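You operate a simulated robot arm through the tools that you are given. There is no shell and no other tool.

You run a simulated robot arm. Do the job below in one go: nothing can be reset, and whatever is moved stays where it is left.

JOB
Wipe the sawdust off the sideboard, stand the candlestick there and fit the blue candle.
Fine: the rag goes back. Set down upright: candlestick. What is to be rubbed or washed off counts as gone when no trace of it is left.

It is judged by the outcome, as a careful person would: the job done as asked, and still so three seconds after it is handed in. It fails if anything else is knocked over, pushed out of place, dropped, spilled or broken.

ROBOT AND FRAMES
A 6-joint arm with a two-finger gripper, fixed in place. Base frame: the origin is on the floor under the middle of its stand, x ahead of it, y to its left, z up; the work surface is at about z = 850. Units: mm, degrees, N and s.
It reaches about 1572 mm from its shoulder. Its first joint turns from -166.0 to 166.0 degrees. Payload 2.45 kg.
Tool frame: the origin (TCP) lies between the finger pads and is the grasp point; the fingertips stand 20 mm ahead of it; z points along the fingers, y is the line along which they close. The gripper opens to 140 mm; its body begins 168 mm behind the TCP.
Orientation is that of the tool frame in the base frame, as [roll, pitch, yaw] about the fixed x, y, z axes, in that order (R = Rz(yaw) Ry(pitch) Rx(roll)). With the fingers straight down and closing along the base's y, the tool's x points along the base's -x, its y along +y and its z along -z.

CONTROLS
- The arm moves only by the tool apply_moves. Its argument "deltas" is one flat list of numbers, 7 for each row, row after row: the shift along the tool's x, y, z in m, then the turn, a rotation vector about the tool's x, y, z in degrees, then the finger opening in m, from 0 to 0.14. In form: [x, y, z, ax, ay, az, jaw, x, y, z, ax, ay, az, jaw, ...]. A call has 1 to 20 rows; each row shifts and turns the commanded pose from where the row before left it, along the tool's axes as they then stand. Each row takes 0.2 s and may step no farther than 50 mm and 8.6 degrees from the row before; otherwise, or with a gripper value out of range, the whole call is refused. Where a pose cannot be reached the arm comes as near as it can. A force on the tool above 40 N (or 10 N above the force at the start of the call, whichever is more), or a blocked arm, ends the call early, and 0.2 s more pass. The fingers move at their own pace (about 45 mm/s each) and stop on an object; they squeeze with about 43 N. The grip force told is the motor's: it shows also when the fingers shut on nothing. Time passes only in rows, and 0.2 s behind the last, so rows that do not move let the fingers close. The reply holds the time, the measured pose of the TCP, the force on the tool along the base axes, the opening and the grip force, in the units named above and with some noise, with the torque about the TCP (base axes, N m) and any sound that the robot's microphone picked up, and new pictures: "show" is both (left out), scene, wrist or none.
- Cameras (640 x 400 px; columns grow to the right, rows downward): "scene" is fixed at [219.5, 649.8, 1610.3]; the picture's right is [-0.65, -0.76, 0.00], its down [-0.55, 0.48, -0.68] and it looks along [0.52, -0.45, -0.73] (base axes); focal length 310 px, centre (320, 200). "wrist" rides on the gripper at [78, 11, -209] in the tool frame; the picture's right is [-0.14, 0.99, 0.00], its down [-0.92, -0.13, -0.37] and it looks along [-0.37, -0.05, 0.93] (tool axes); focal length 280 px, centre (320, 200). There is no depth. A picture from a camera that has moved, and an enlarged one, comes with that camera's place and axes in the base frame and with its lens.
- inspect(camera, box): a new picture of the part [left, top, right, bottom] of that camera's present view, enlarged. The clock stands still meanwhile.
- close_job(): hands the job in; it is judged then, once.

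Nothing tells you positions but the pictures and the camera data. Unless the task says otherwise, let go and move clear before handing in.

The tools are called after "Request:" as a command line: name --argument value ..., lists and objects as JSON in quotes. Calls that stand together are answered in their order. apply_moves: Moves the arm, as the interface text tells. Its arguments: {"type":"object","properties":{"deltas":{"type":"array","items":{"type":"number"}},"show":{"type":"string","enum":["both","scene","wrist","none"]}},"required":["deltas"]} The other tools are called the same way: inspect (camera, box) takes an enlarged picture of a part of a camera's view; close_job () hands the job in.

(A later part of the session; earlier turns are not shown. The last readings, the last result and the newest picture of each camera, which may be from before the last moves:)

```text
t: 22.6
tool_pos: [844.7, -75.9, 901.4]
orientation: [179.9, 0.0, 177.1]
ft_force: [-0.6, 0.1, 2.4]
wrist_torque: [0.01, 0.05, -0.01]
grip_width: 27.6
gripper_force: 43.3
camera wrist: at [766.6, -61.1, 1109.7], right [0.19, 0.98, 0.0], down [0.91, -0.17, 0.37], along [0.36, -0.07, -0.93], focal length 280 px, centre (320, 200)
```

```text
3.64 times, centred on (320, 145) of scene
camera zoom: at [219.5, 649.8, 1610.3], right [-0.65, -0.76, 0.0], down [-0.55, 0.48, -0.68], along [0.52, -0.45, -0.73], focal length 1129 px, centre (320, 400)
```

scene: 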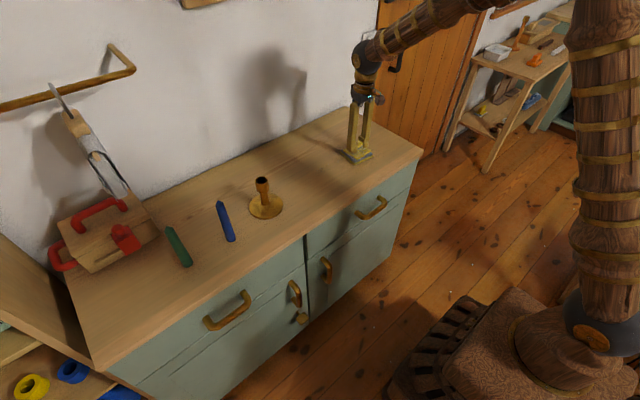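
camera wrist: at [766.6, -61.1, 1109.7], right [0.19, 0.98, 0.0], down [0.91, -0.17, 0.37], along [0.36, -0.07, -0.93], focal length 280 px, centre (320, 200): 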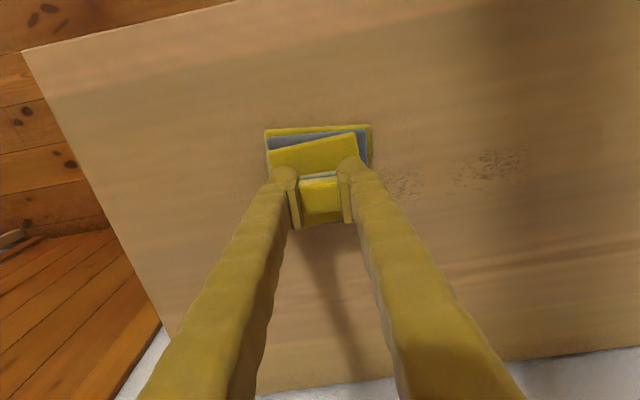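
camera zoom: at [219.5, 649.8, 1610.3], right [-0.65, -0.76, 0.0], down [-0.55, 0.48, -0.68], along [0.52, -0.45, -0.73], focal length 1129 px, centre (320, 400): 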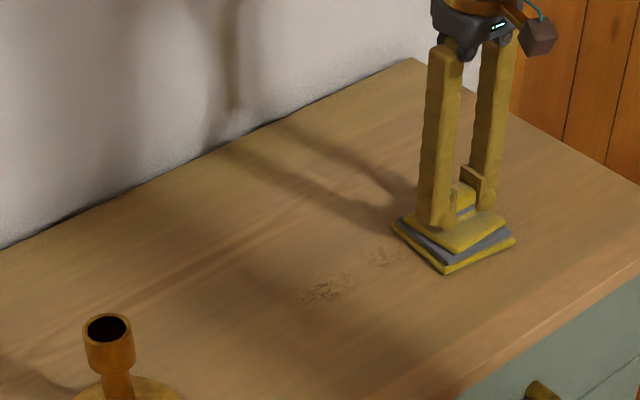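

Mostly cleared; two faint patches remain near x ≈ 874, and pressure dropped to 2 N. I'll shift to x ≈ 872, press about 1 mm more, and sweep +y.

Request:
apply_moves --deltas '[-0.027, 0.0014, 0.001, 0, 0, 0, 0, 0.00121, 0.02397, 0, 0, 0, 0, 0, 0.00121, 0.02397, 0, 0, 0, 0, 0, 0.00121, 0.02397, 0, 0, 0, 0, 0, 0.00121, 0.02397, 0, 0, 0, 0, 0, 0.00121, 0.02397, 0, 0, 0, 0, 0, 0.00121, 0.02397, 0, 0, 0, 0, 0, 0.00121, 0.02397, 0, 0, 0, 0, 0, 0.00121, 0.02397, 0, 0, 0, 0, 0, 0.00121, 0.02397, 0, 0, 0, 0, 0, 0.00121, 0.02397, 0, 0, 0, 0, 0, 0.00121, 0.02397, 0, 0, 0, 0, 0]' --show "both"

Request:
inspect --camera "scene" --box '[240, 90, 400, 200]'

Request:
inspect --camera "wrist" --box '[80, 160, 300, 320]'

```text
t: 24.5
tool_pos: [873.0, 101.2, 901.9]
orientation: [180.0, 0.3, 176.9]
ft_force: [1.4, -1.4, 4.1]
wrist_torque: [-0.09, 0.05, -0.02]
grip_width: 27.5
gripper_force: 43.3
stopped in row 9: the force on the tool passed its limit at 42 N (the readings are from after the stop); the commanded pose is now the measured one
camera wrist: at [793.3, 115.2, 1109.5], right [0.19, 0.98, 0.0], down [0.91, -0.18, 0.37], along [0.37, -0.07, -0.93], focal length 280 px, centre (320, 200)
```

scene: 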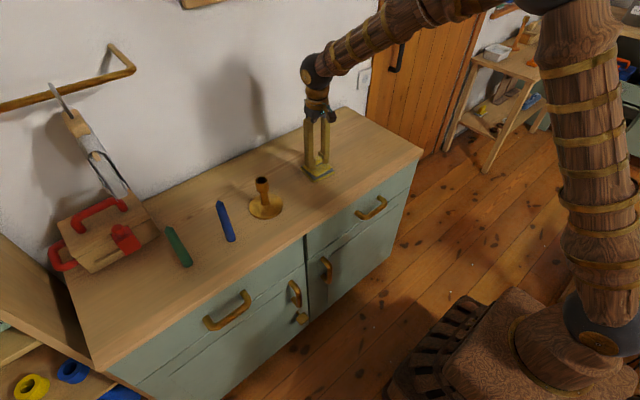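
wrist: 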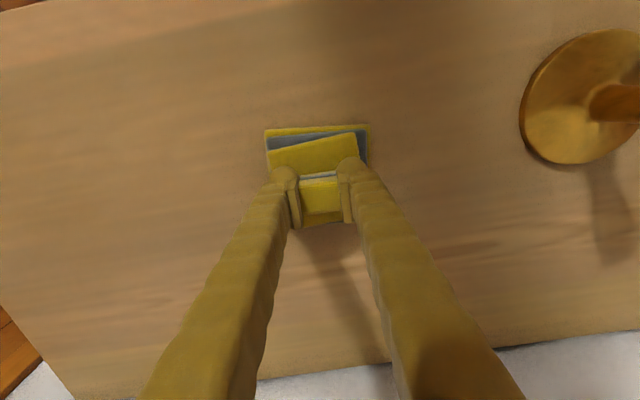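

```text
3.64 times, centred on (320, 145) of scene
camera zoom: at [219.5, 649.8, 1610.3], right [-0.65, -0.76, 0.0], down [-0.55, 0.48, -0.68], along [0.52, -0.45, -0.73], focal length 1129 px, centre (320, 400)
```

zoom: 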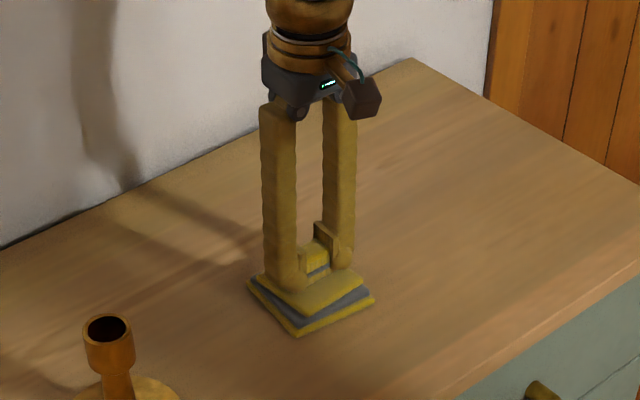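

```text
2.50 times, centred on (190, 240) of wrist
camera zoom: at [793.3, 115.2, 1109.5], right [0.19, 0.98, 0.0], down [0.91, -0.18, 0.37], along [0.37, -0.07, -0.93], focal length 701 px, centre (645, 100)
```

zoom: 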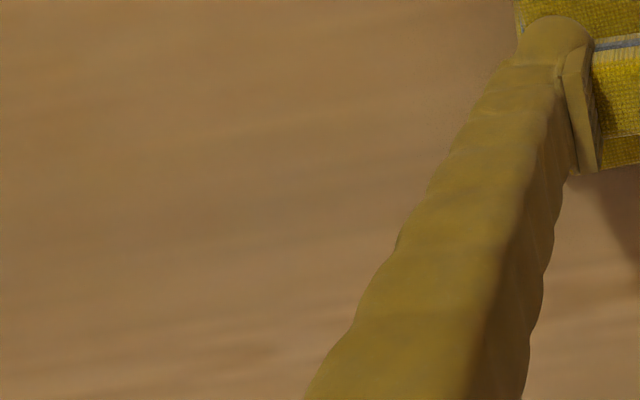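

The wiped area looks clean so far; the call stopped only because of a brief force spike. I'll continue +y with a lighter press to y ≈ 188, then inspect.

Request:
apply_moves --deltas '[0.0011, 0.0217, 0.0005, 0, 0, 0, 0, 0.0011, 0.0217, 0, 0, 0, 0, 0, 0.0011, 0.0217, 0, 0, 0, 0, 0, 0.0011, 0.0217, 0, 0, 0, 0, 0]' --show "both"

Request:
inspect --camera "scene" --box '[280, 110, 400, 200]'

Request:
inspect --camera "wrist" --box '[0, 100, 280, 300]'

```text
t: 25.5
tool_pos: [872.8, 187.9, 902.4]
orientation: [179.9, 0.3, 176.9]
ft_force: [0.5, -4.6, 10.0]
wrist_torque: [-0.15, -0.02, 0.06]
grip_width: 27.6
gripper_force: 43.0
camera wrist: at [793.1, 202.9, 1109.6], right [0.19, 0.98, 0.0], down [0.91, -0.18, 0.37], along [0.37, -0.07, -0.93], focal length 280 px, centre (320, 200)
```

scene: 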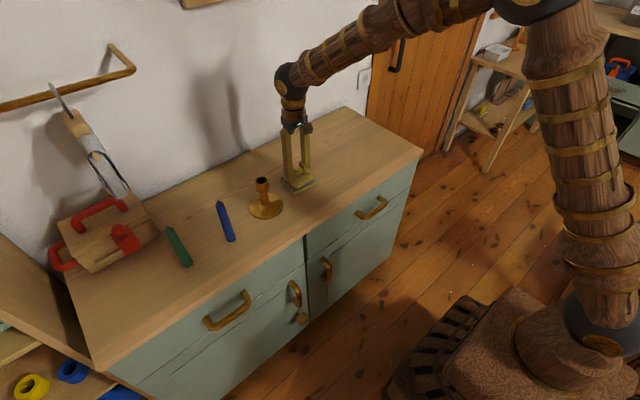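
wrist: 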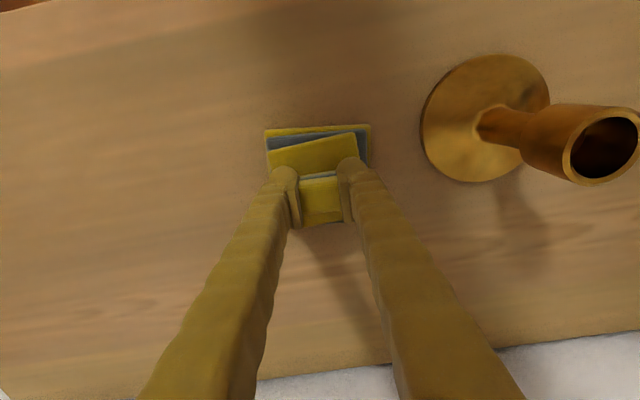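

```text
4.44 times, centred on (340, 155) of scene
camera zoom: at [219.5, 649.8, 1610.3], right [-0.65, -0.76, 0.0], down [-0.55, 0.48, -0.68], along [0.52, -0.45, -0.73], focal length 1380 px, centre (231, 400)
```

zoom: 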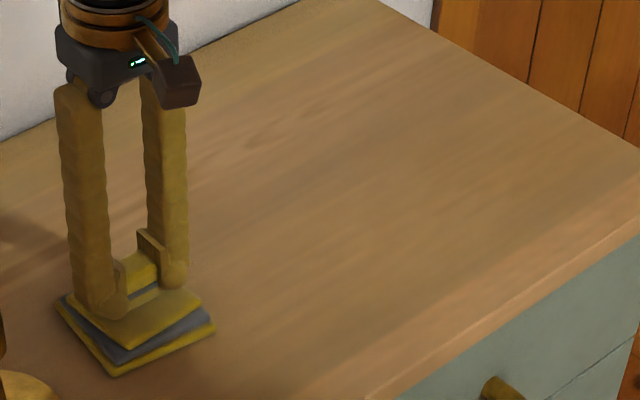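

```text
2.00 times, centred on (140, 200) of wrist
camera zoom: at [793.1, 202.9, 1109.6], right [0.19, 0.98, 0.0], down [0.91, -0.18, 0.37], along [0.37, -0.07, -0.93], focal length 561 px, centre (680, 200)
```

zoom: 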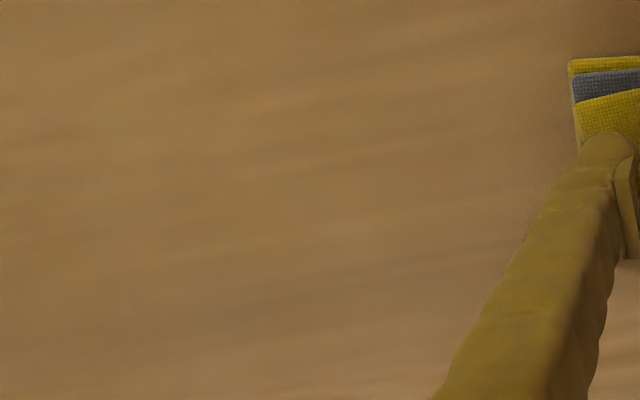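

The surface looks clean. For certainty I'll make one more pass back along x ≈ 850, then inspect before returning the rag.

Request:
apply_moves --deltas '[0.023, -0.0012, 0.0004, 0, 0, 0, 0, -0.00121, -0.02397, 0, 0, 0, 0, 0, -0.00121, -0.02397, 0, 0, 0, 0, 0, -0.00121, -0.02397, 0, 0, 0, 0, 0, -0.00121, -0.02397, 0, 0, 0, 0, 0, -0.00121, -0.02397, 0, 0, 0, 0, 0, -0.00121, -0.02397, 0, 0, 0, 0, 0, -0.00121, -0.02397, 0, 0, 0, 0, 0, -0.00121, -0.02397, 0, 0, 0, 0, 0, -0.00121, -0.02397, 0, 0, 0, 0, 0, -0.00121, -0.02397, 0, 0, 0, 0, 0, -0.00121, -0.02397, 0, 0, 0, 0, 0]' --show "both"

Request:
inspect --camera "scene" --box '[260, 110, 380, 210]'

Request:
inspect --camera "wrist" --box '[340, 80, 640, 280]'

```text
t: 28.1
tool_pos: [850.5, -76.9, 901.6]
orientation: [180.0, 0.3, 177.1]
ft_force: [0.5, 9.0, 23.6]
wrist_torque: [0.11, 0.02, -0.03]
grip_width: 27.5
gripper_force: 43.2
camera wrist: at [770.7, -63.0, 1109.3], right [0.19, 0.98, 0.0], down [0.91, -0.17, 0.37], along [0.37, -0.07, -0.93], focal length 280 px, centre (320, 200)
```

scene: 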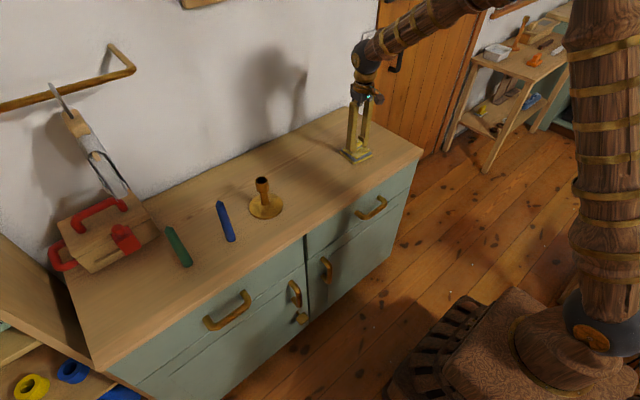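
wrist: 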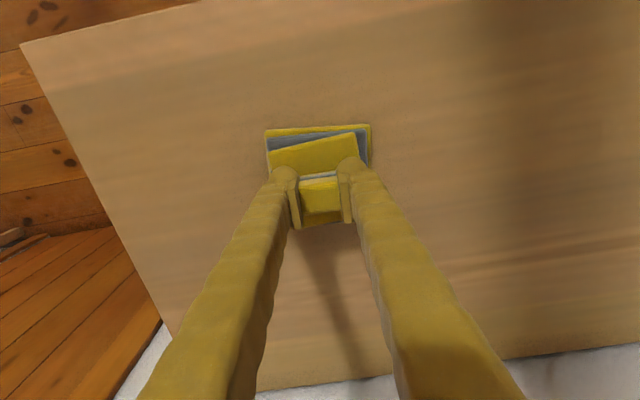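

```text
4.00 times, centred on (320, 160) of scene
camera zoom: at [219.5, 649.8, 1610.3], right [-0.65, -0.76, 0.0], down [-0.55, 0.48, -0.68], along [0.52, -0.45, -0.73], focal length 1242 px, centre (320, 360)
```

zoom: 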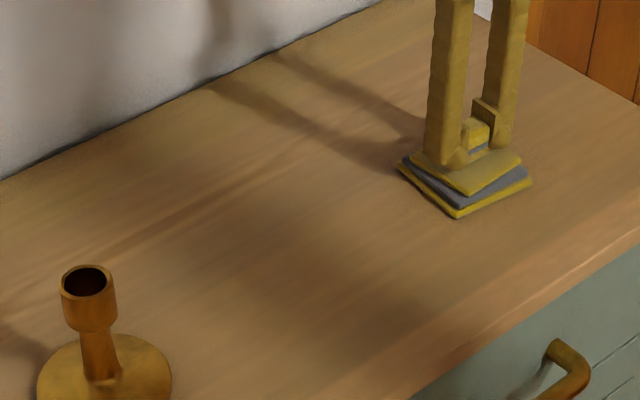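

```text
2.00 times, centred on (490, 180) of wrist
camera zoom: at [770.7, -63.0, 1109.3], right [0.19, 0.98, 0.0], down [0.91, -0.17, 0.37], along [0.37, -0.07, -0.93], focal length 561 px, centre (-20, 240)
```

zoom: 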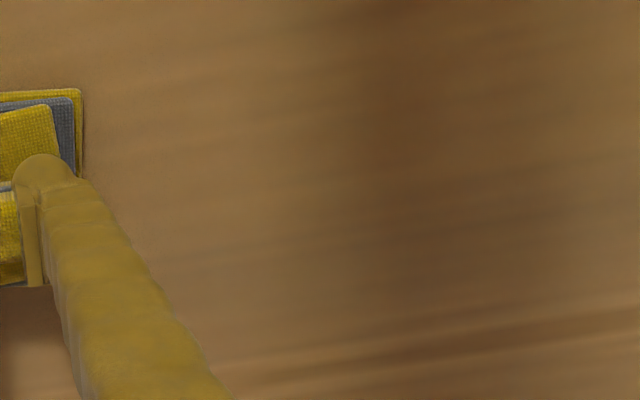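

The sawdust is gone. I'll lift the rag and set it back at its original spot, about (829, -211).

Request:
apply_moves --deltas '[0, 0, -0.01, 0, 0, 0, 0, 0, 0, -0.015, 0, 0, 0, 0, 0.0029, -0.02694, 0, 0, 0, 0, 0, 0.0029, -0.02694, 0, 0, 0, 0, 0, 0.0029, -0.02694, 0, 0, 0, 0, 0, 0.0029, -0.02694, 0, 0, 0, 0, 0, 0.0029, -0.02694, 0, 0, 0, 0, 0, 0, 0, 0, 0, 0, 0, 0]' --show "both"

Request:
inspect --camera "scene" --box '[350, 100, 430, 170]'

```text
t: 29.9
tool_pos: [826.9, -211.6, 924.7]
orientation: [179.9, 0.4, 177.1]
ft_force: [-0.9, -0.2, -1.1]
wrist_torque: [-0.02, 0.02, 0.0]
grip_width: 27.8
gripper_force: 42.8
camera wrist: at [747.6, -196.7, 1132.7], right [0.19, 0.98, 0.0], down [0.91, -0.18, 0.37], along [0.37, -0.07, -0.93], focal length 280 px, centre (320, 200)
```

scene: 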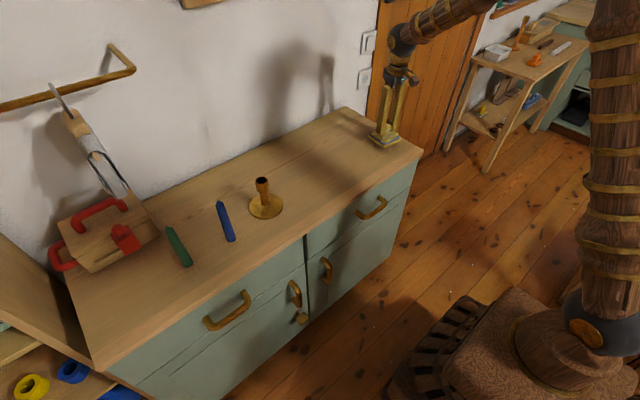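
wrist: 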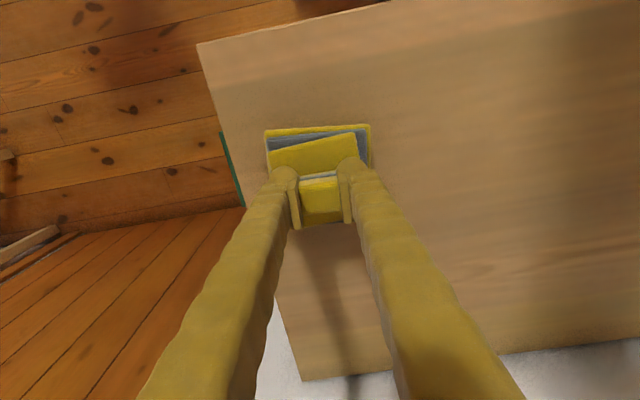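

```text
5.71 times, centred on (390, 135) of scene
camera zoom: at [219.5, 649.8, 1610.3], right [-0.65, -0.76, 0.0], down [-0.55, 0.48, -0.68], along [0.52, -0.45, -0.73], focal length 1774 px, centre (-80, 571)
```

zoom: 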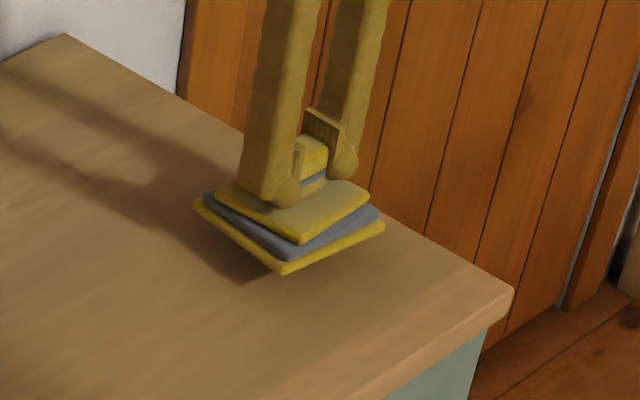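

Request:
apply_moves --deltas '[-0.0023, 0.0008, 0.01, 0, 0, 0, 0, 0, 0, 0.008, 0, 0, 0, 0, 0, 0, 0.0045, 0, 0, 0, 0, 0, 0, 0, 0, 0, 0, 0]' --show "none"

Request:
inspect --camera "scene" --box '[350, 100, 430, 170]'

```text
t: 30.9
tool_pos: [829.3, -211.2, 901.6]
orientation: [-180.0, 0.3, 177.0]
ft_force: [0.3, 0.1, -0.4]
wrist_torque: [0.02, 0.04, -0.01]
grip_width: 27.7
gripper_force: 43.3
```

```text
5.71 times, centred on (390, 135) of scene
camera zoom: at [219.5, 649.8, 1610.3], right [-0.65, -0.76, 0.0], down [-0.55, 0.48, -0.68], along [0.52, -0.45, -0.73], focal length 1774 px, centre (-80, 571)
```

zoom: 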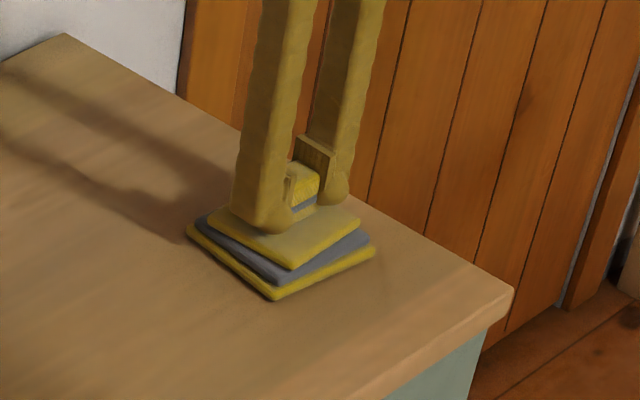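

The rag is back on its original spot. I'll open the fingers and rise clear.

Request:
apply_moves --deltas '[0, 0, 0, 0, 0, 0, 0.03, 0, 0, 0, 0, 0, 0, 0.06, 0, 0, 0, 0, 0, 0, 0.09, 0, 0, 0, 0, 0, 0, 0.09, 0, 0, -0.02, 0, 0, 0, 0.09, 0, 0, -0.04, 0, 0, 0, 0.09, 0, 0, -0.045, 0, 0, 0, 0.09, 0, 0, -0.045, 0, 0, 0, 0.09, 0, 0, -0.045, 0, 0, 0, 0.09]' --show "both"

Request:
inspect --camera "scene" --box '[350, 100, 430, 170]'

```text
t: 32.9
tool_pos: [829.2, -207.5, 1095.1]
orientation: [179.9, 0.2, 177.0]
ft_force: [0.6, 0.3, -0.3]
wrist_torque: [0.0, 0.01, 0.01]
grip_width: 89.9
gripper_force: 0.0
camera wrist: at [748.7, -193.6, 1303.7], right [0.19, 0.98, 0.0], down [0.91, -0.18, 0.37], along [0.36, -0.07, -0.93], focal length 280 px, centre (320, 200)
```

scene: 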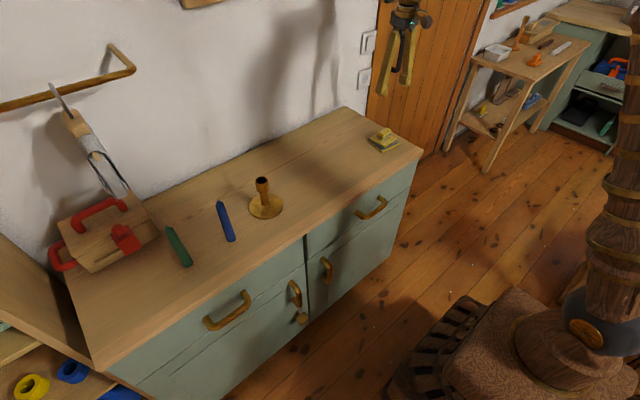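
wrist: 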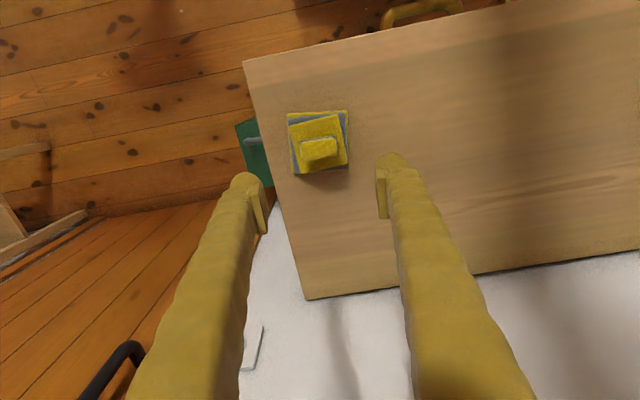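

```text
5.71 times, centred on (390, 135) of scene
camera zoom: at [219.5, 649.8, 1610.3], right [-0.65, -0.76, 0.0], down [-0.55, 0.48, -0.68], along [0.52, -0.45, -0.73], focal length 1774 px, centre (-80, 571)
```

zoom: 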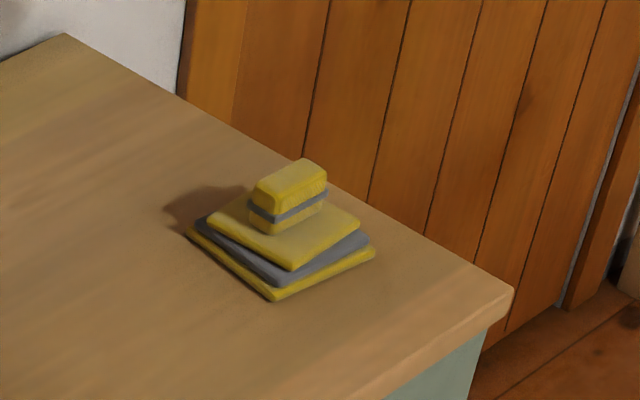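

The rag sits where it started. Next I'll rise and move toward the candlestick, checking the wiped area in clear light on the way.

Request:
apply_moves --deltas '[0.0084, 0.0453, -0.0055, 0, 0, 0, 0.09, 0.0084, 0.0453, -0.0055, 0, 0, 0, 0.09, 0.0084, 0.0453, -0.0055, 0, 0, 0, 0.09, 0.0084, 0.0453, -0.0055, 0, 0, 0, 0.09, 0.0084, 0.0453, -0.0055, 0, 0, 0, 0.09, 0.0084, 0.0453, -0.0055, 0, 0, 0, 0.09, 0.0084, 0.0453, -0.0055, 0, 0, 0, 0.09, 0.0084, 0.0453, -0.0055, 0, 0, 0, 0.09, 0.0084, 0.0453, -0.0055, 0, 0, 0, 0.09, 0.0084, 0.0453, -0.0055, 0, 0, 0, 0.09, 0, 0, 0, 0, 0, -3, 0.09, 0, 0, 0, 0, 0, 0, 0.09]' --show "both"

Request:
inspect --camera "scene" --box '[260, 110, 400, 210]'

Request:
inspect --camera "wrist" --box '[0, 100, 280, 300]'

Request:
inspect --camera "wrist" --box '[280, 100, 560, 300]'

```text
t: 35.5
tool_pos: [768.0, 246.6, 1151.5]
orientation: [180.0, 0.2, -180.0]
ft_force: [-0.2, -0.5, -0.3]
wrist_torque: [0.01, -0.02, 0.02]
grip_width: 89.9
gripper_force: 0.1
camera wrist: at [688.3, 257.8, 1358.4], right [0.14, 0.99, 0.0], down [0.92, -0.13, 0.37], along [0.37, -0.05, -0.93], focal length 280 px, centre (320, 200)
```

scene: 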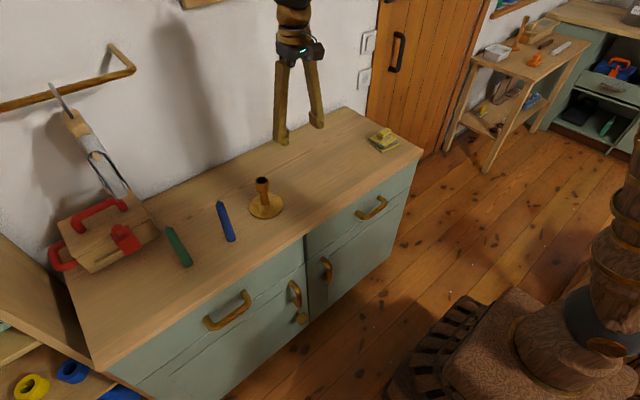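
wrist: 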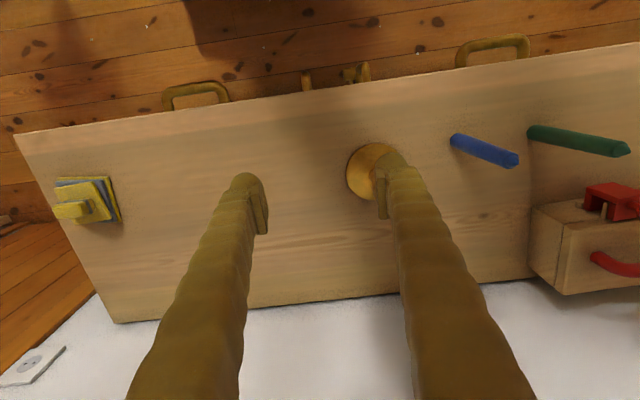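

```text
4.00 times, centred on (330, 160) of scene
camera zoom: at [219.5, 649.8, 1610.3], right [-0.65, -0.76, 0.0], down [-0.55, 0.48, -0.68], along [0.52, -0.45, -0.73], focal length 1242 px, centre (280, 360)
```

zoom: 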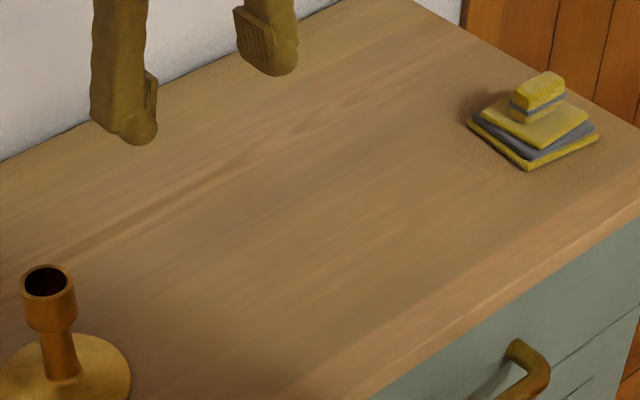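

```text
2.00 times, centred on (140, 200) of wrist
camera zoom: at [688.3, 257.8, 1358.4], right [0.14, 0.99, 0.0], down [0.92, -0.13, 0.37], along [0.37, -0.05, -0.93], focal length 561 px, centre (680, 200)
```

zoom: 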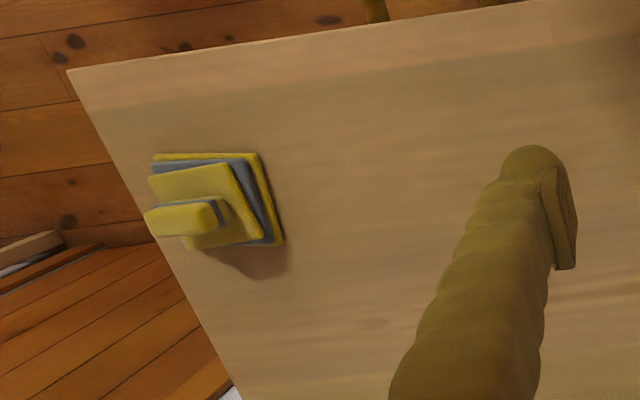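

```text
2.00 times, centred on (420, 200) of wrist
camera zoom: at [688.3, 257.8, 1358.4], right [0.14, 0.99, 0.0], down [0.92, -0.13, 0.37], along [0.37, -0.05, -0.93], focal length 561 px, centre (120, 200)
```

zoom: 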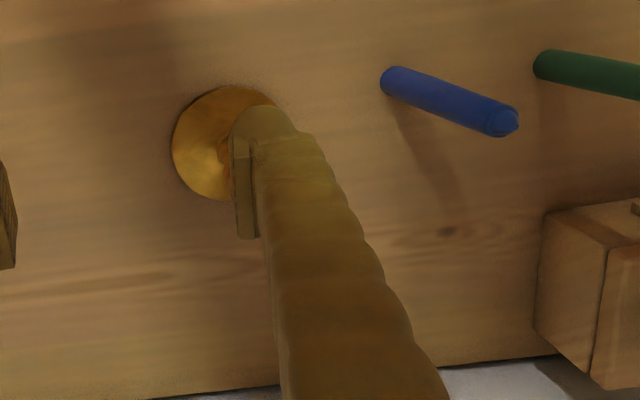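

No trace of sawdust remains. Now I'll position above the candlestick to measure it.

Request:
apply_moves --deltas '[-0.0073, 0.03, 0.0103, 0, 0, 0, 0.09, -0.0073, 0.03, 0.0103, 0, 0, 0, 0.09, -0.0073, 0.03, 0.0103, 0, 0, 0, 0.09, 0, 0, 0, 0, 0, 0, 0.09]' --show "both"

Request:
inspect --camera "wrist" --box '[240, 100, 400, 240]'

Request:
inspect --camera "scene" --box '[230, 160, 310, 230]'

```text
t: 36.5
tool_pos: [790.3, 339.4, 1119.9]
orientation: [180.0, 0.3, 180.0]
ft_force: [0.4, -0.2, 0.4]
wrist_torque: [0.01, -0.02, 0.0]
grip_width: 90.0
gripper_force: 0.1
camera wrist: at [711.0, 350.2, 1328.7], right [0.14, 0.99, 0.0], down [0.92, -0.13, 0.37], along [0.37, -0.05, -0.93], focal length 280 px, centre (320, 200)
```

scene: 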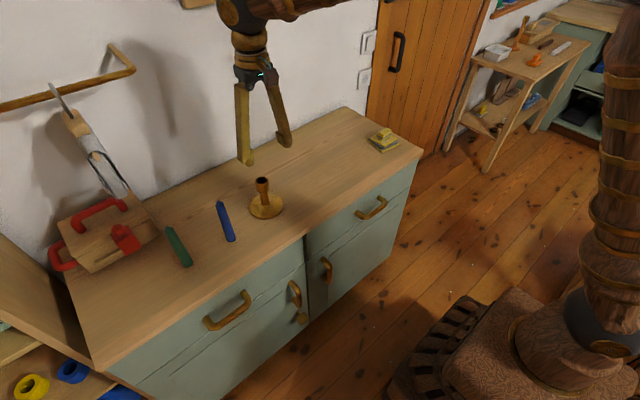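
wrist: 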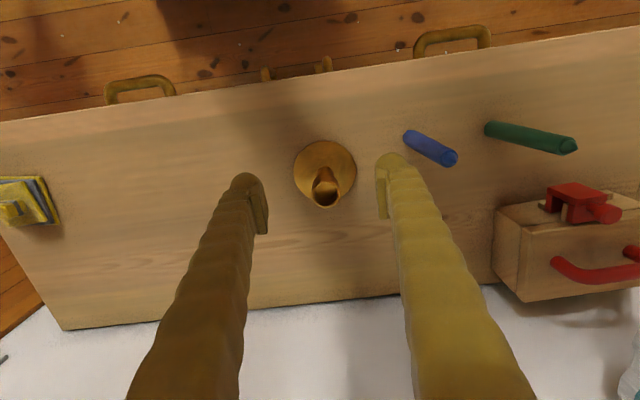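

```text
2.86 times, centred on (320, 170) of wrist
camera zoom: at [711.0, 350.2, 1328.7], right [0.14, 0.99, 0.0], down [0.92, -0.13, 0.37], along [0.37, -0.05, -0.93], focal length 801 px, centre (320, 286)
```

zoom: 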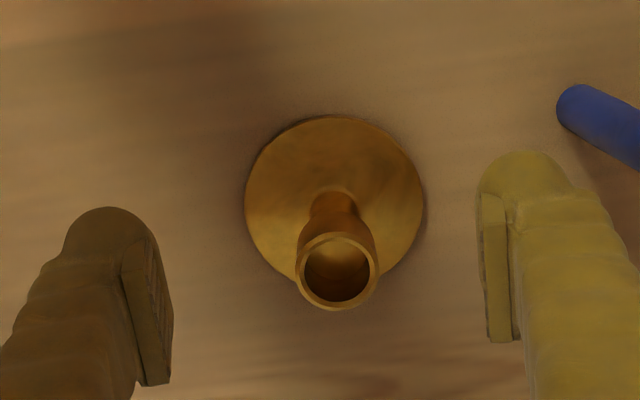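

```text
5.71 times, centred on (270, 195) of scene
camera zoom: at [219.5, 649.8, 1610.3], right [-0.65, -0.76, 0.0], down [-0.55, 0.48, -0.68], along [0.52, -0.45, -0.73], focal length 1774 px, centre (606, 229)
```

zoom: 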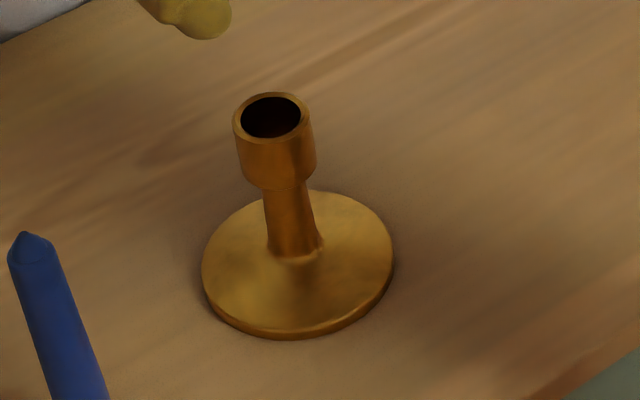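

The candlestick stands at about (842, 341), with a 38 mm rim near z ≈ 978 and a 105 mm base. I'll centre over it with the fingers above the rim and check alignment.

Request:
apply_moves --deltas '[-0.0259, 0.0008, 0.0, 0, 0, 0, 0.09, -0.0259, 0.0008, 0.0, 0, 0, 0, 0.09, 0, 0, 0.03, 0, 0, 0, 0.09, 0, 0, 0.03, 0, 0, 0, 0.09, 0, 0, 0, 0, 0, 0, 0.09]' --show "both"

Request:
inspect --camera "wrist" --box '[240, 100, 400, 240]'

Request:
inspect --camera "scene" --box '[220, 130, 310, 230]'

```text
t: 37.7
tool_pos: [842.6, 339.1, 1063.0]
orientation: [-180.0, 0.3, 180.0]
ft_force: [0.0, -0.3, -0.5]
wrist_torque: [-0.02, -0.02, 0.01]
grip_width: 90.0
gripper_force: 0.2
camera wrist: at [762.3, 349.5, 1270.3], right [0.14, 0.99, 0.0], down [0.92, -0.13, 0.37], along [0.37, -0.05, -0.93], focal length 280 px, centre (320, 200)
```

scene: 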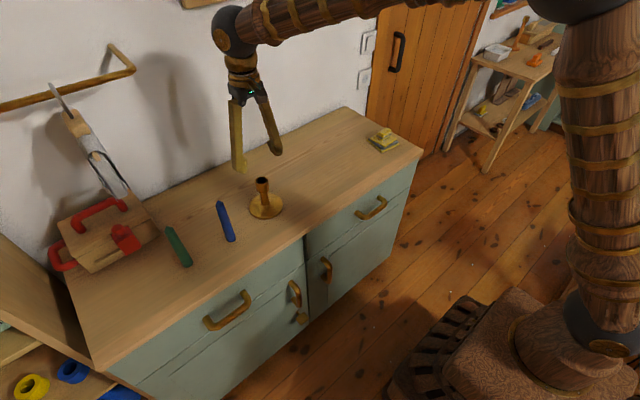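
wrist: 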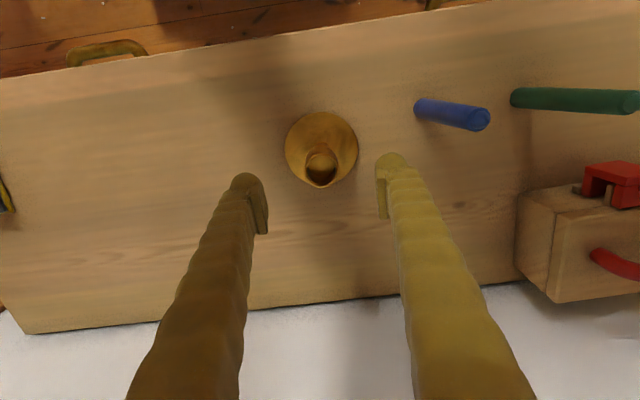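

```text
2.86 times, centred on (320, 170) of wrist
camera zoom: at [762.3, 349.5, 1270.3], right [0.14, 0.99, 0.0], down [0.92, -0.13, 0.37], along [0.37, -0.05, -0.93], focal length 801 px, centre (320, 286)
```

zoom: 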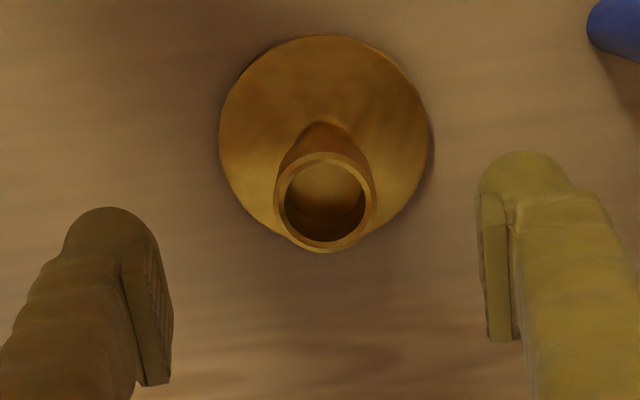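

```text
4.00 times, centred on (265, 180) of scene
camera zoom: at [219.5, 649.8, 1610.3], right [-0.65, -0.76, 0.0], down [-0.55, 0.48, -0.68], along [0.52, -0.45, -0.73], focal length 1242 px, centre (540, 280)
```

zoom: 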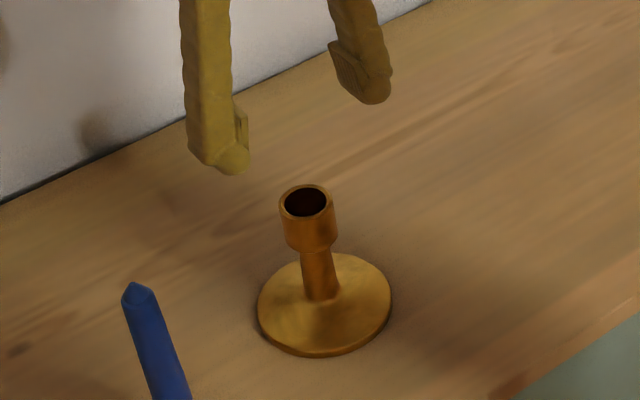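

Request:
apply_moves --deltas '[-0.002, 0.001, 0.03, 0, 0, 0, 0.09, 0, 0, 0.03, 0, 0, 0, 0.09, 0, 0, 0.025, 0, 0, 0, 0.09, 0, 0, 0.018, 0, 0, 0, 0.09, 0, 0, 0, 0, 0, 0, 0.09]' --show "both"

Request:
inspect --camera "wrist" --box '[240, 100, 400, 240]'

Request:
inspect --camera "scene" --box '[220, 130, 310, 230]'

```text
t: 38.9
tool_pos: [844.5, 340.2, 957.7]
orientation: [180.0, 0.3, 179.9]
ft_force: [0.5, 0.0, -0.7]
wrist_torque: [0.01, -0.01, -0.01]
grip_width: 90.1
gripper_force: 0.0
camera wrist: at [764.8, 350.4, 1166.2], right [0.14, 0.99, 0.0], down [0.92, -0.13, 0.37], along [0.37, -0.05, -0.93], focal length 280 px, centre (320, 200)
```

scene: 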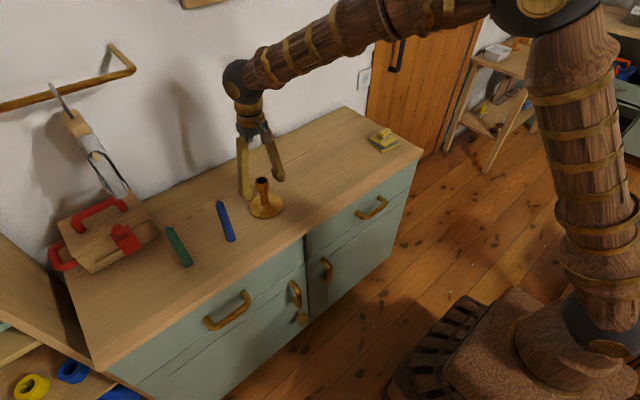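
wrist: 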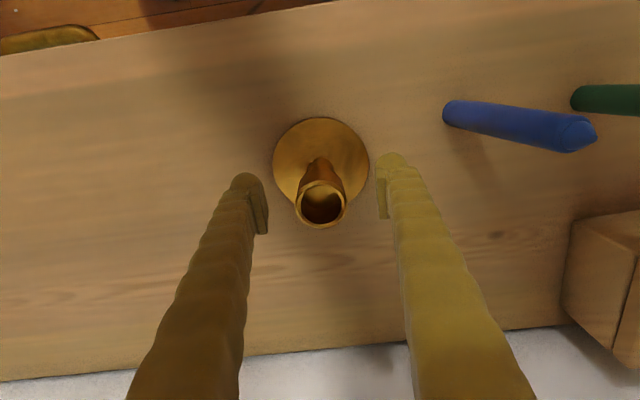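

```text
2.86 times, centred on (320, 170) of wrist
camera zoom: at [764.8, 350.4, 1166.2], right [0.14, 0.99, 0.0], down [0.92, -0.13, 0.37], along [0.37, -0.05, -0.93], focal length 801 px, centre (320, 286)
```

zoom: 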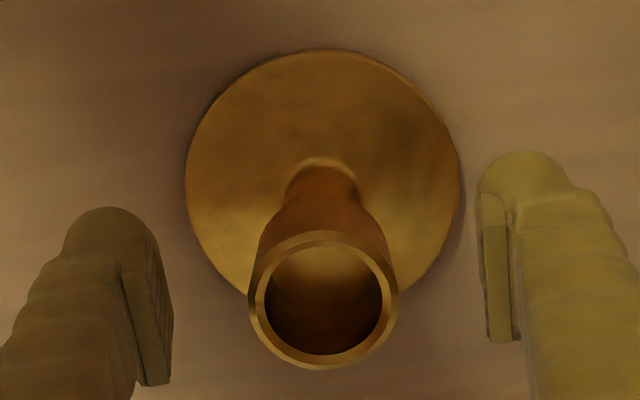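

```text
4.00 times, centred on (265, 180) of scene
camera zoom: at [219.5, 649.8, 1610.3], right [-0.65, -0.76, 0.0], down [-0.55, 0.48, -0.68], along [0.52, -0.45, -0.73], focal length 1242 px, centre (540, 280)
```

zoom: 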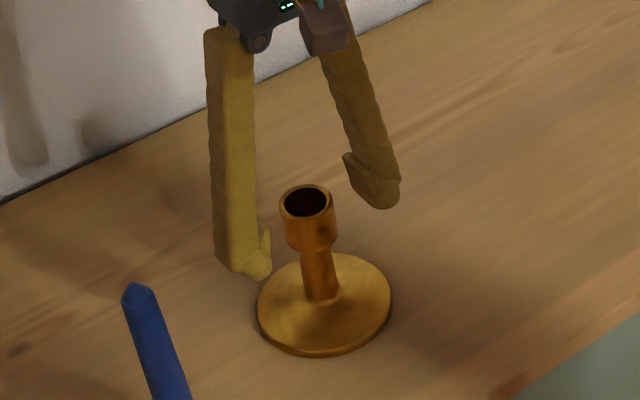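

The fingers are centred beside the cup, about 20 mm below the rim. Closing now.

Request:
apply_moves --deltas '[0, 0, 0, 0, 0, 0, 0.06, 0, 0, 0, 0, 0, 0, 0.045, 0, 0, 0, 0, 0, 0, 0.0, 0, 0, 0, 0, 0, 0, 0.0, 0, 0, 0, 0, 0, 0, 0.0, 0, 0, 0, 0, 0, 0, 0.0]' --show "none"

Request:
inspect --camera "scene" --box '[220, 130, 310, 230]'

Request:
inspect --camera "wrist" --box '[240, 100, 400, 240]'

```text
t: 40.3
tool_pos: [844.6, 339.6, 957.9]
orientation: [-180.0, 0.2, -179.9]
ft_force: [1.0, 1.5, 0.0]
wrist_torque: [0.07, -0.17, 0.08]
grip_width: 39.7
gripper_force: 43.8
```

```text
4.00 times, centred on (265, 180) of scene
camera zoom: at [219.5, 649.8, 1610.3], right [-0.65, -0.76, 0.0], down [-0.55, 0.48, -0.68], along [0.52, -0.45, -0.73], focal length 1242 px, centre (540, 280)
```

zoom: 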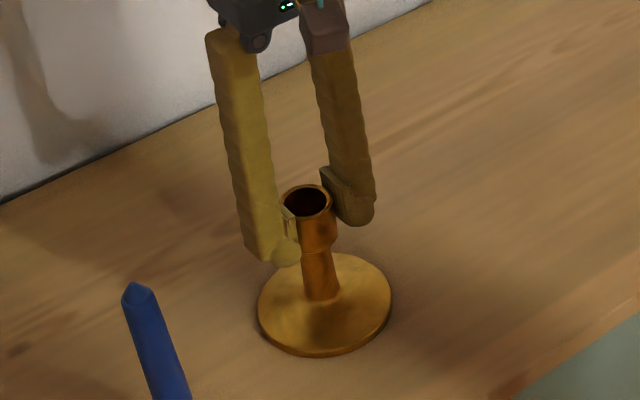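

```text
2.86 times, centred on (320, 170) of wrist
camera zoom: at [764.8, 350.4, 1166.4], right [0.14, 0.99, 0.0], down [0.92, -0.13, 0.37], along [0.37, -0.05, -0.93], focal length 801 px, centre (320, 286)
```

zoom: 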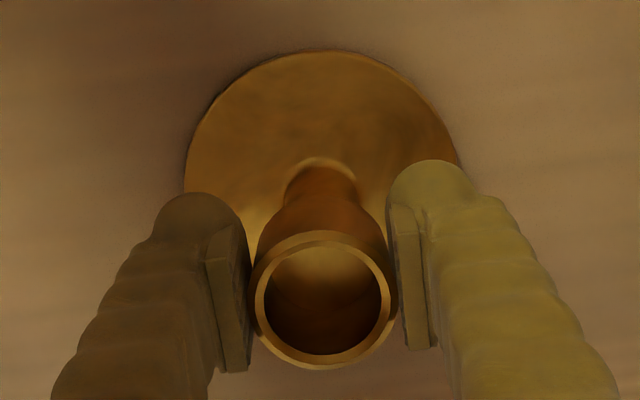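

The cup is gripped at 39.7 mm. I'll lift gently to confirm it holds and stays upright.

Request:
apply_moves --deltas '[0, 0, -0.004, 0, 0, 0, 0.0, 0, 0, -0.008, 0, 0, 0, 0.0, 0, 0, -0.01, 0, 0, 0, 0.0, 0, 0, -0.01, 0, 0, 0, 0.0, 0, 0, 0, 0, 0, 0, 0.0]' --show "both"

Request:
inspect --camera "scene" --box '[220, 130, 310, 230]'

```text
t: 41.5
tool_pos: [844.7, 339.9, 989.6]
orientation: [180.0, 0.2, -180.0]
ft_force: [0.1, 0.6, -5.9]
wrist_torque: [0.03, 0.02, 0.02]
grip_width: 39.8
gripper_force: 43.1
camera wrist: at [764.3, 350.3, 1198.1], right [0.14, 0.99, 0.0], down [0.92, -0.13, 0.37], along [0.37, -0.05, -0.93], focal length 280 px, centre (320, 200)
```

scene: 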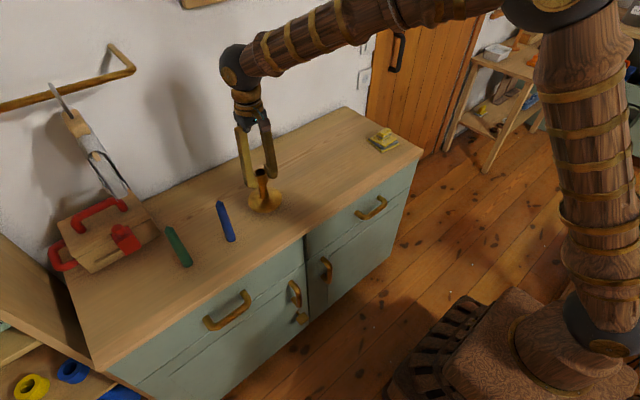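
wrist: 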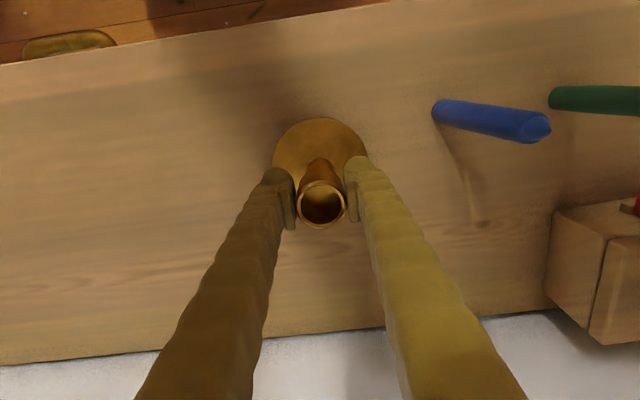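

```text
4.00 times, centred on (265, 180) of scene
camera zoom: at [219.5, 649.8, 1610.3], right [-0.65, -0.76, 0.0], down [-0.55, 0.48, -0.68], along [0.52, -0.45, -0.73], focal length 1242 px, centre (540, 280)
```

zoom: 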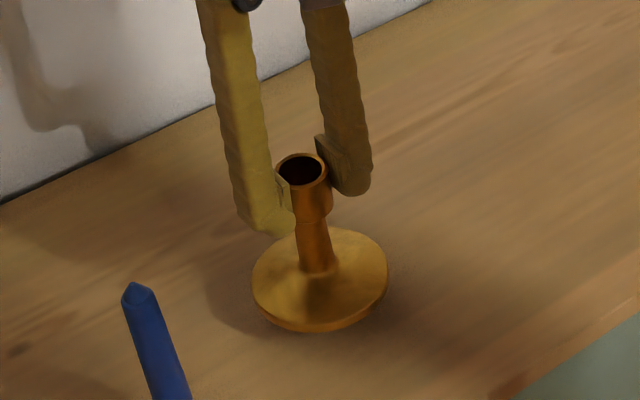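

It's held upright (about 0.6 kg). I'll carry it along -y to the middle of where the sawdust was, about (844, 62).

Request:
apply_moves --deltas '[0, -0.015, 0, 0, 0, 0, 0, 0, -0.028, 0, 0, 0, 0, 0, 0, -0.032, 0, 0, 0, 0, 0, 0, -0.032, 0, 0, 0, 0, 0, 0, -0.032, 0, 0, 0, 0, 0, 0, -0.032, 0, 0, 0, 0, 0, 0, -0.032, 0, 0, 0, 0, 0, 0, -0.032, 0, 0, 0, 0, 0, 0, -0.028, 0, 0, 0, 0, 0, 0, -0.015, 0, 0, 0, 0, 0, 0, 0, 0, 0, 0, 0, 0]' --show "both"

Request:
inspect --camera "scene" --box '[280, 90, 400, 200]'

```text
t: 43.9
tool_pos: [845.3, 61.7, 988.3]
orientation: [-180.0, 0.3, -179.9]
ft_force: [0.2, -0.6, -6.2]
wrist_torque: [0.01, 0.01, -0.02]
grip_width: 39.8
gripper_force: 42.9
camera wrist: at [764.9, 71.5, 1198.1], right [0.14, 0.99, 0.0], down [0.92, -0.13, 0.37], along [0.37, -0.05, -0.93], focal length 280 px, centre (320, 200)
```

scene: 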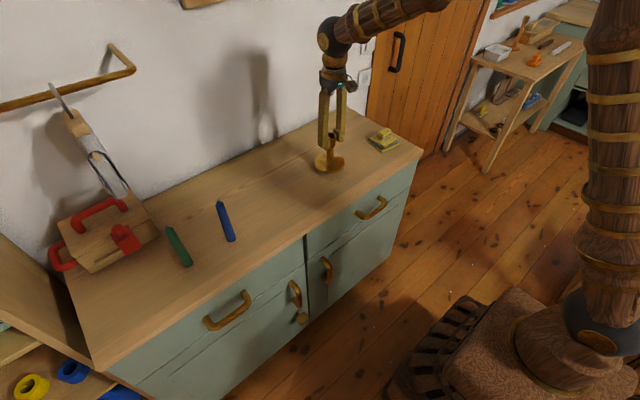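
wrist: 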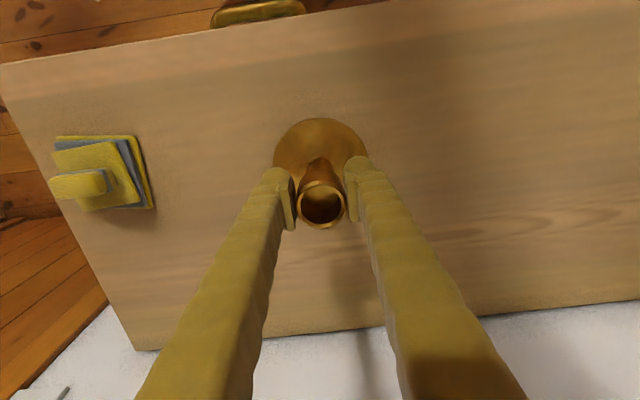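

```text
3.64 times, centred on (340, 145) of scene
camera zoom: at [219.5, 649.8, 1610.3], right [-0.65, -0.76, 0.0], down [-0.55, 0.48, -0.68], along [0.52, -0.45, -0.73], focal length 1129 px, centre (247, 400)
```

zoom: 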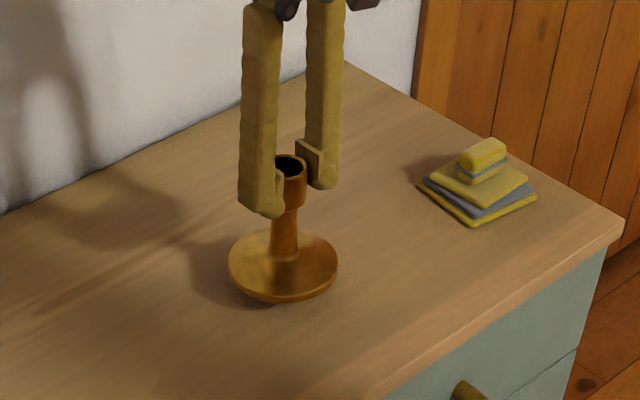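

It's over the wiped spot. I'll lower it gently and watch for contact.

Request:
apply_moves --deltas '[0, 0, 0.012, 0, 0, 0, 0, 0, 0, 0.01, 0, 0, 0, 0, 0, 0, 0.006, 0, 0, 0, 0, 0, 0, 0.002, 0, 0, 0, 0, 0, 0, 0, 0, 0, 0, 0]' --show "none"

Request:
inspect --camera "scene" --box '[280, 90, 400, 200]'

```text
t: 45.1
tool_pos: [844.8, 60.5, 959.6]
orientation: [180.0, 0.3, 180.0]
ft_force: [0.1, 0.9, -4.9]
wrist_torque: [0.02, 0.05, 0.02]
grip_width: 39.7
gripper_force: 43.2
```

```text
3.64 times, centred on (340, 145) of scene
camera zoom: at [219.5, 649.8, 1610.3], right [-0.65, -0.76, 0.0], down [-0.55, 0.48, -0.68], along [0.52, -0.45, -0.73], focal length 1129 px, centre (247, 400)
```

zoom: 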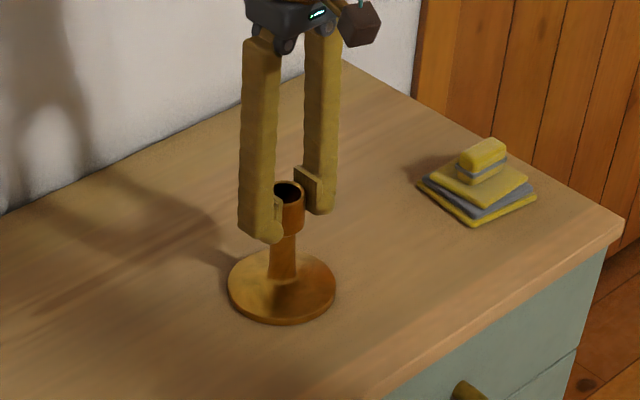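

Request:
apply_moves --deltas '[0, 0, 0.001, 0, 0, 0, 0, 0, 0, 0.0008, 0, 0, 0, 0, 0, 0, 0, 0, 0, 0, 0]' --show "none"

```text
t: 45.9
tool_pos: [845.8, 61.3, 958.5]
orientation: [-180.0, 0.2, 179.9]
ft_force: [-0.1, -0.6, -6.8]
wrist_torque: [0.0, -0.01, 0.04]
grip_width: 39.9
gripper_force: 43.2
```

Still hanging just above the surface; lowering another millimetre or so.

Request:
apply_moves --deltas '[0, 0, 0.0008, 0, 0, 0, 0, 0, 0, 0.0005, 0, 0, 0, 0, 0, 0, 0, 0, 0, 0, 0]' --show "none"

```text
t: 46.7
tool_pos: [845.8, 61.4, 957.4]
orientation: [179.9, 0.4, -179.9]
ft_force: [-7.3, -6.5, 25.0]
wrist_torque: [-0.13, 0.45, 0.01]
grip_width: 40.1
gripper_force: 42.9
```

Contact is made (25 N). I'll ease up slightly, then open the fingers and rise.

Request:
apply_moves --deltas '[0, 0, -0.0006, 0, 0, 0, 0, 0, 0, 0, 0, 0, 0, 0]' --show "none"

```text
t: 47.3
tool_pos: [845.0, 62.2, 958.4]
orientation: [-179.9, 0.3, -180.0]
ft_force: [1.9, -10.4, 19.0]
wrist_torque: [-0.12, -0.61, -0.22]
grip_width: 39.9
gripper_force: 43.1
```

Request:
apply_moves --deltas '[0, 0, -0.0004, 0, 0, 0, 0, 0, 0, 0, 0, 0, 0, 0]' --show "none"

```text
t: 47.9
tool_pos: [845.3, 61.6, 958.0]
orientation: [179.9, 0.3, -179.9]
ft_force: [7.1, 0.5, 11.3]
wrist_torque: [0.1, -0.9, 0.02]
grip_width: 40.0
gripper_force: 42.9
```

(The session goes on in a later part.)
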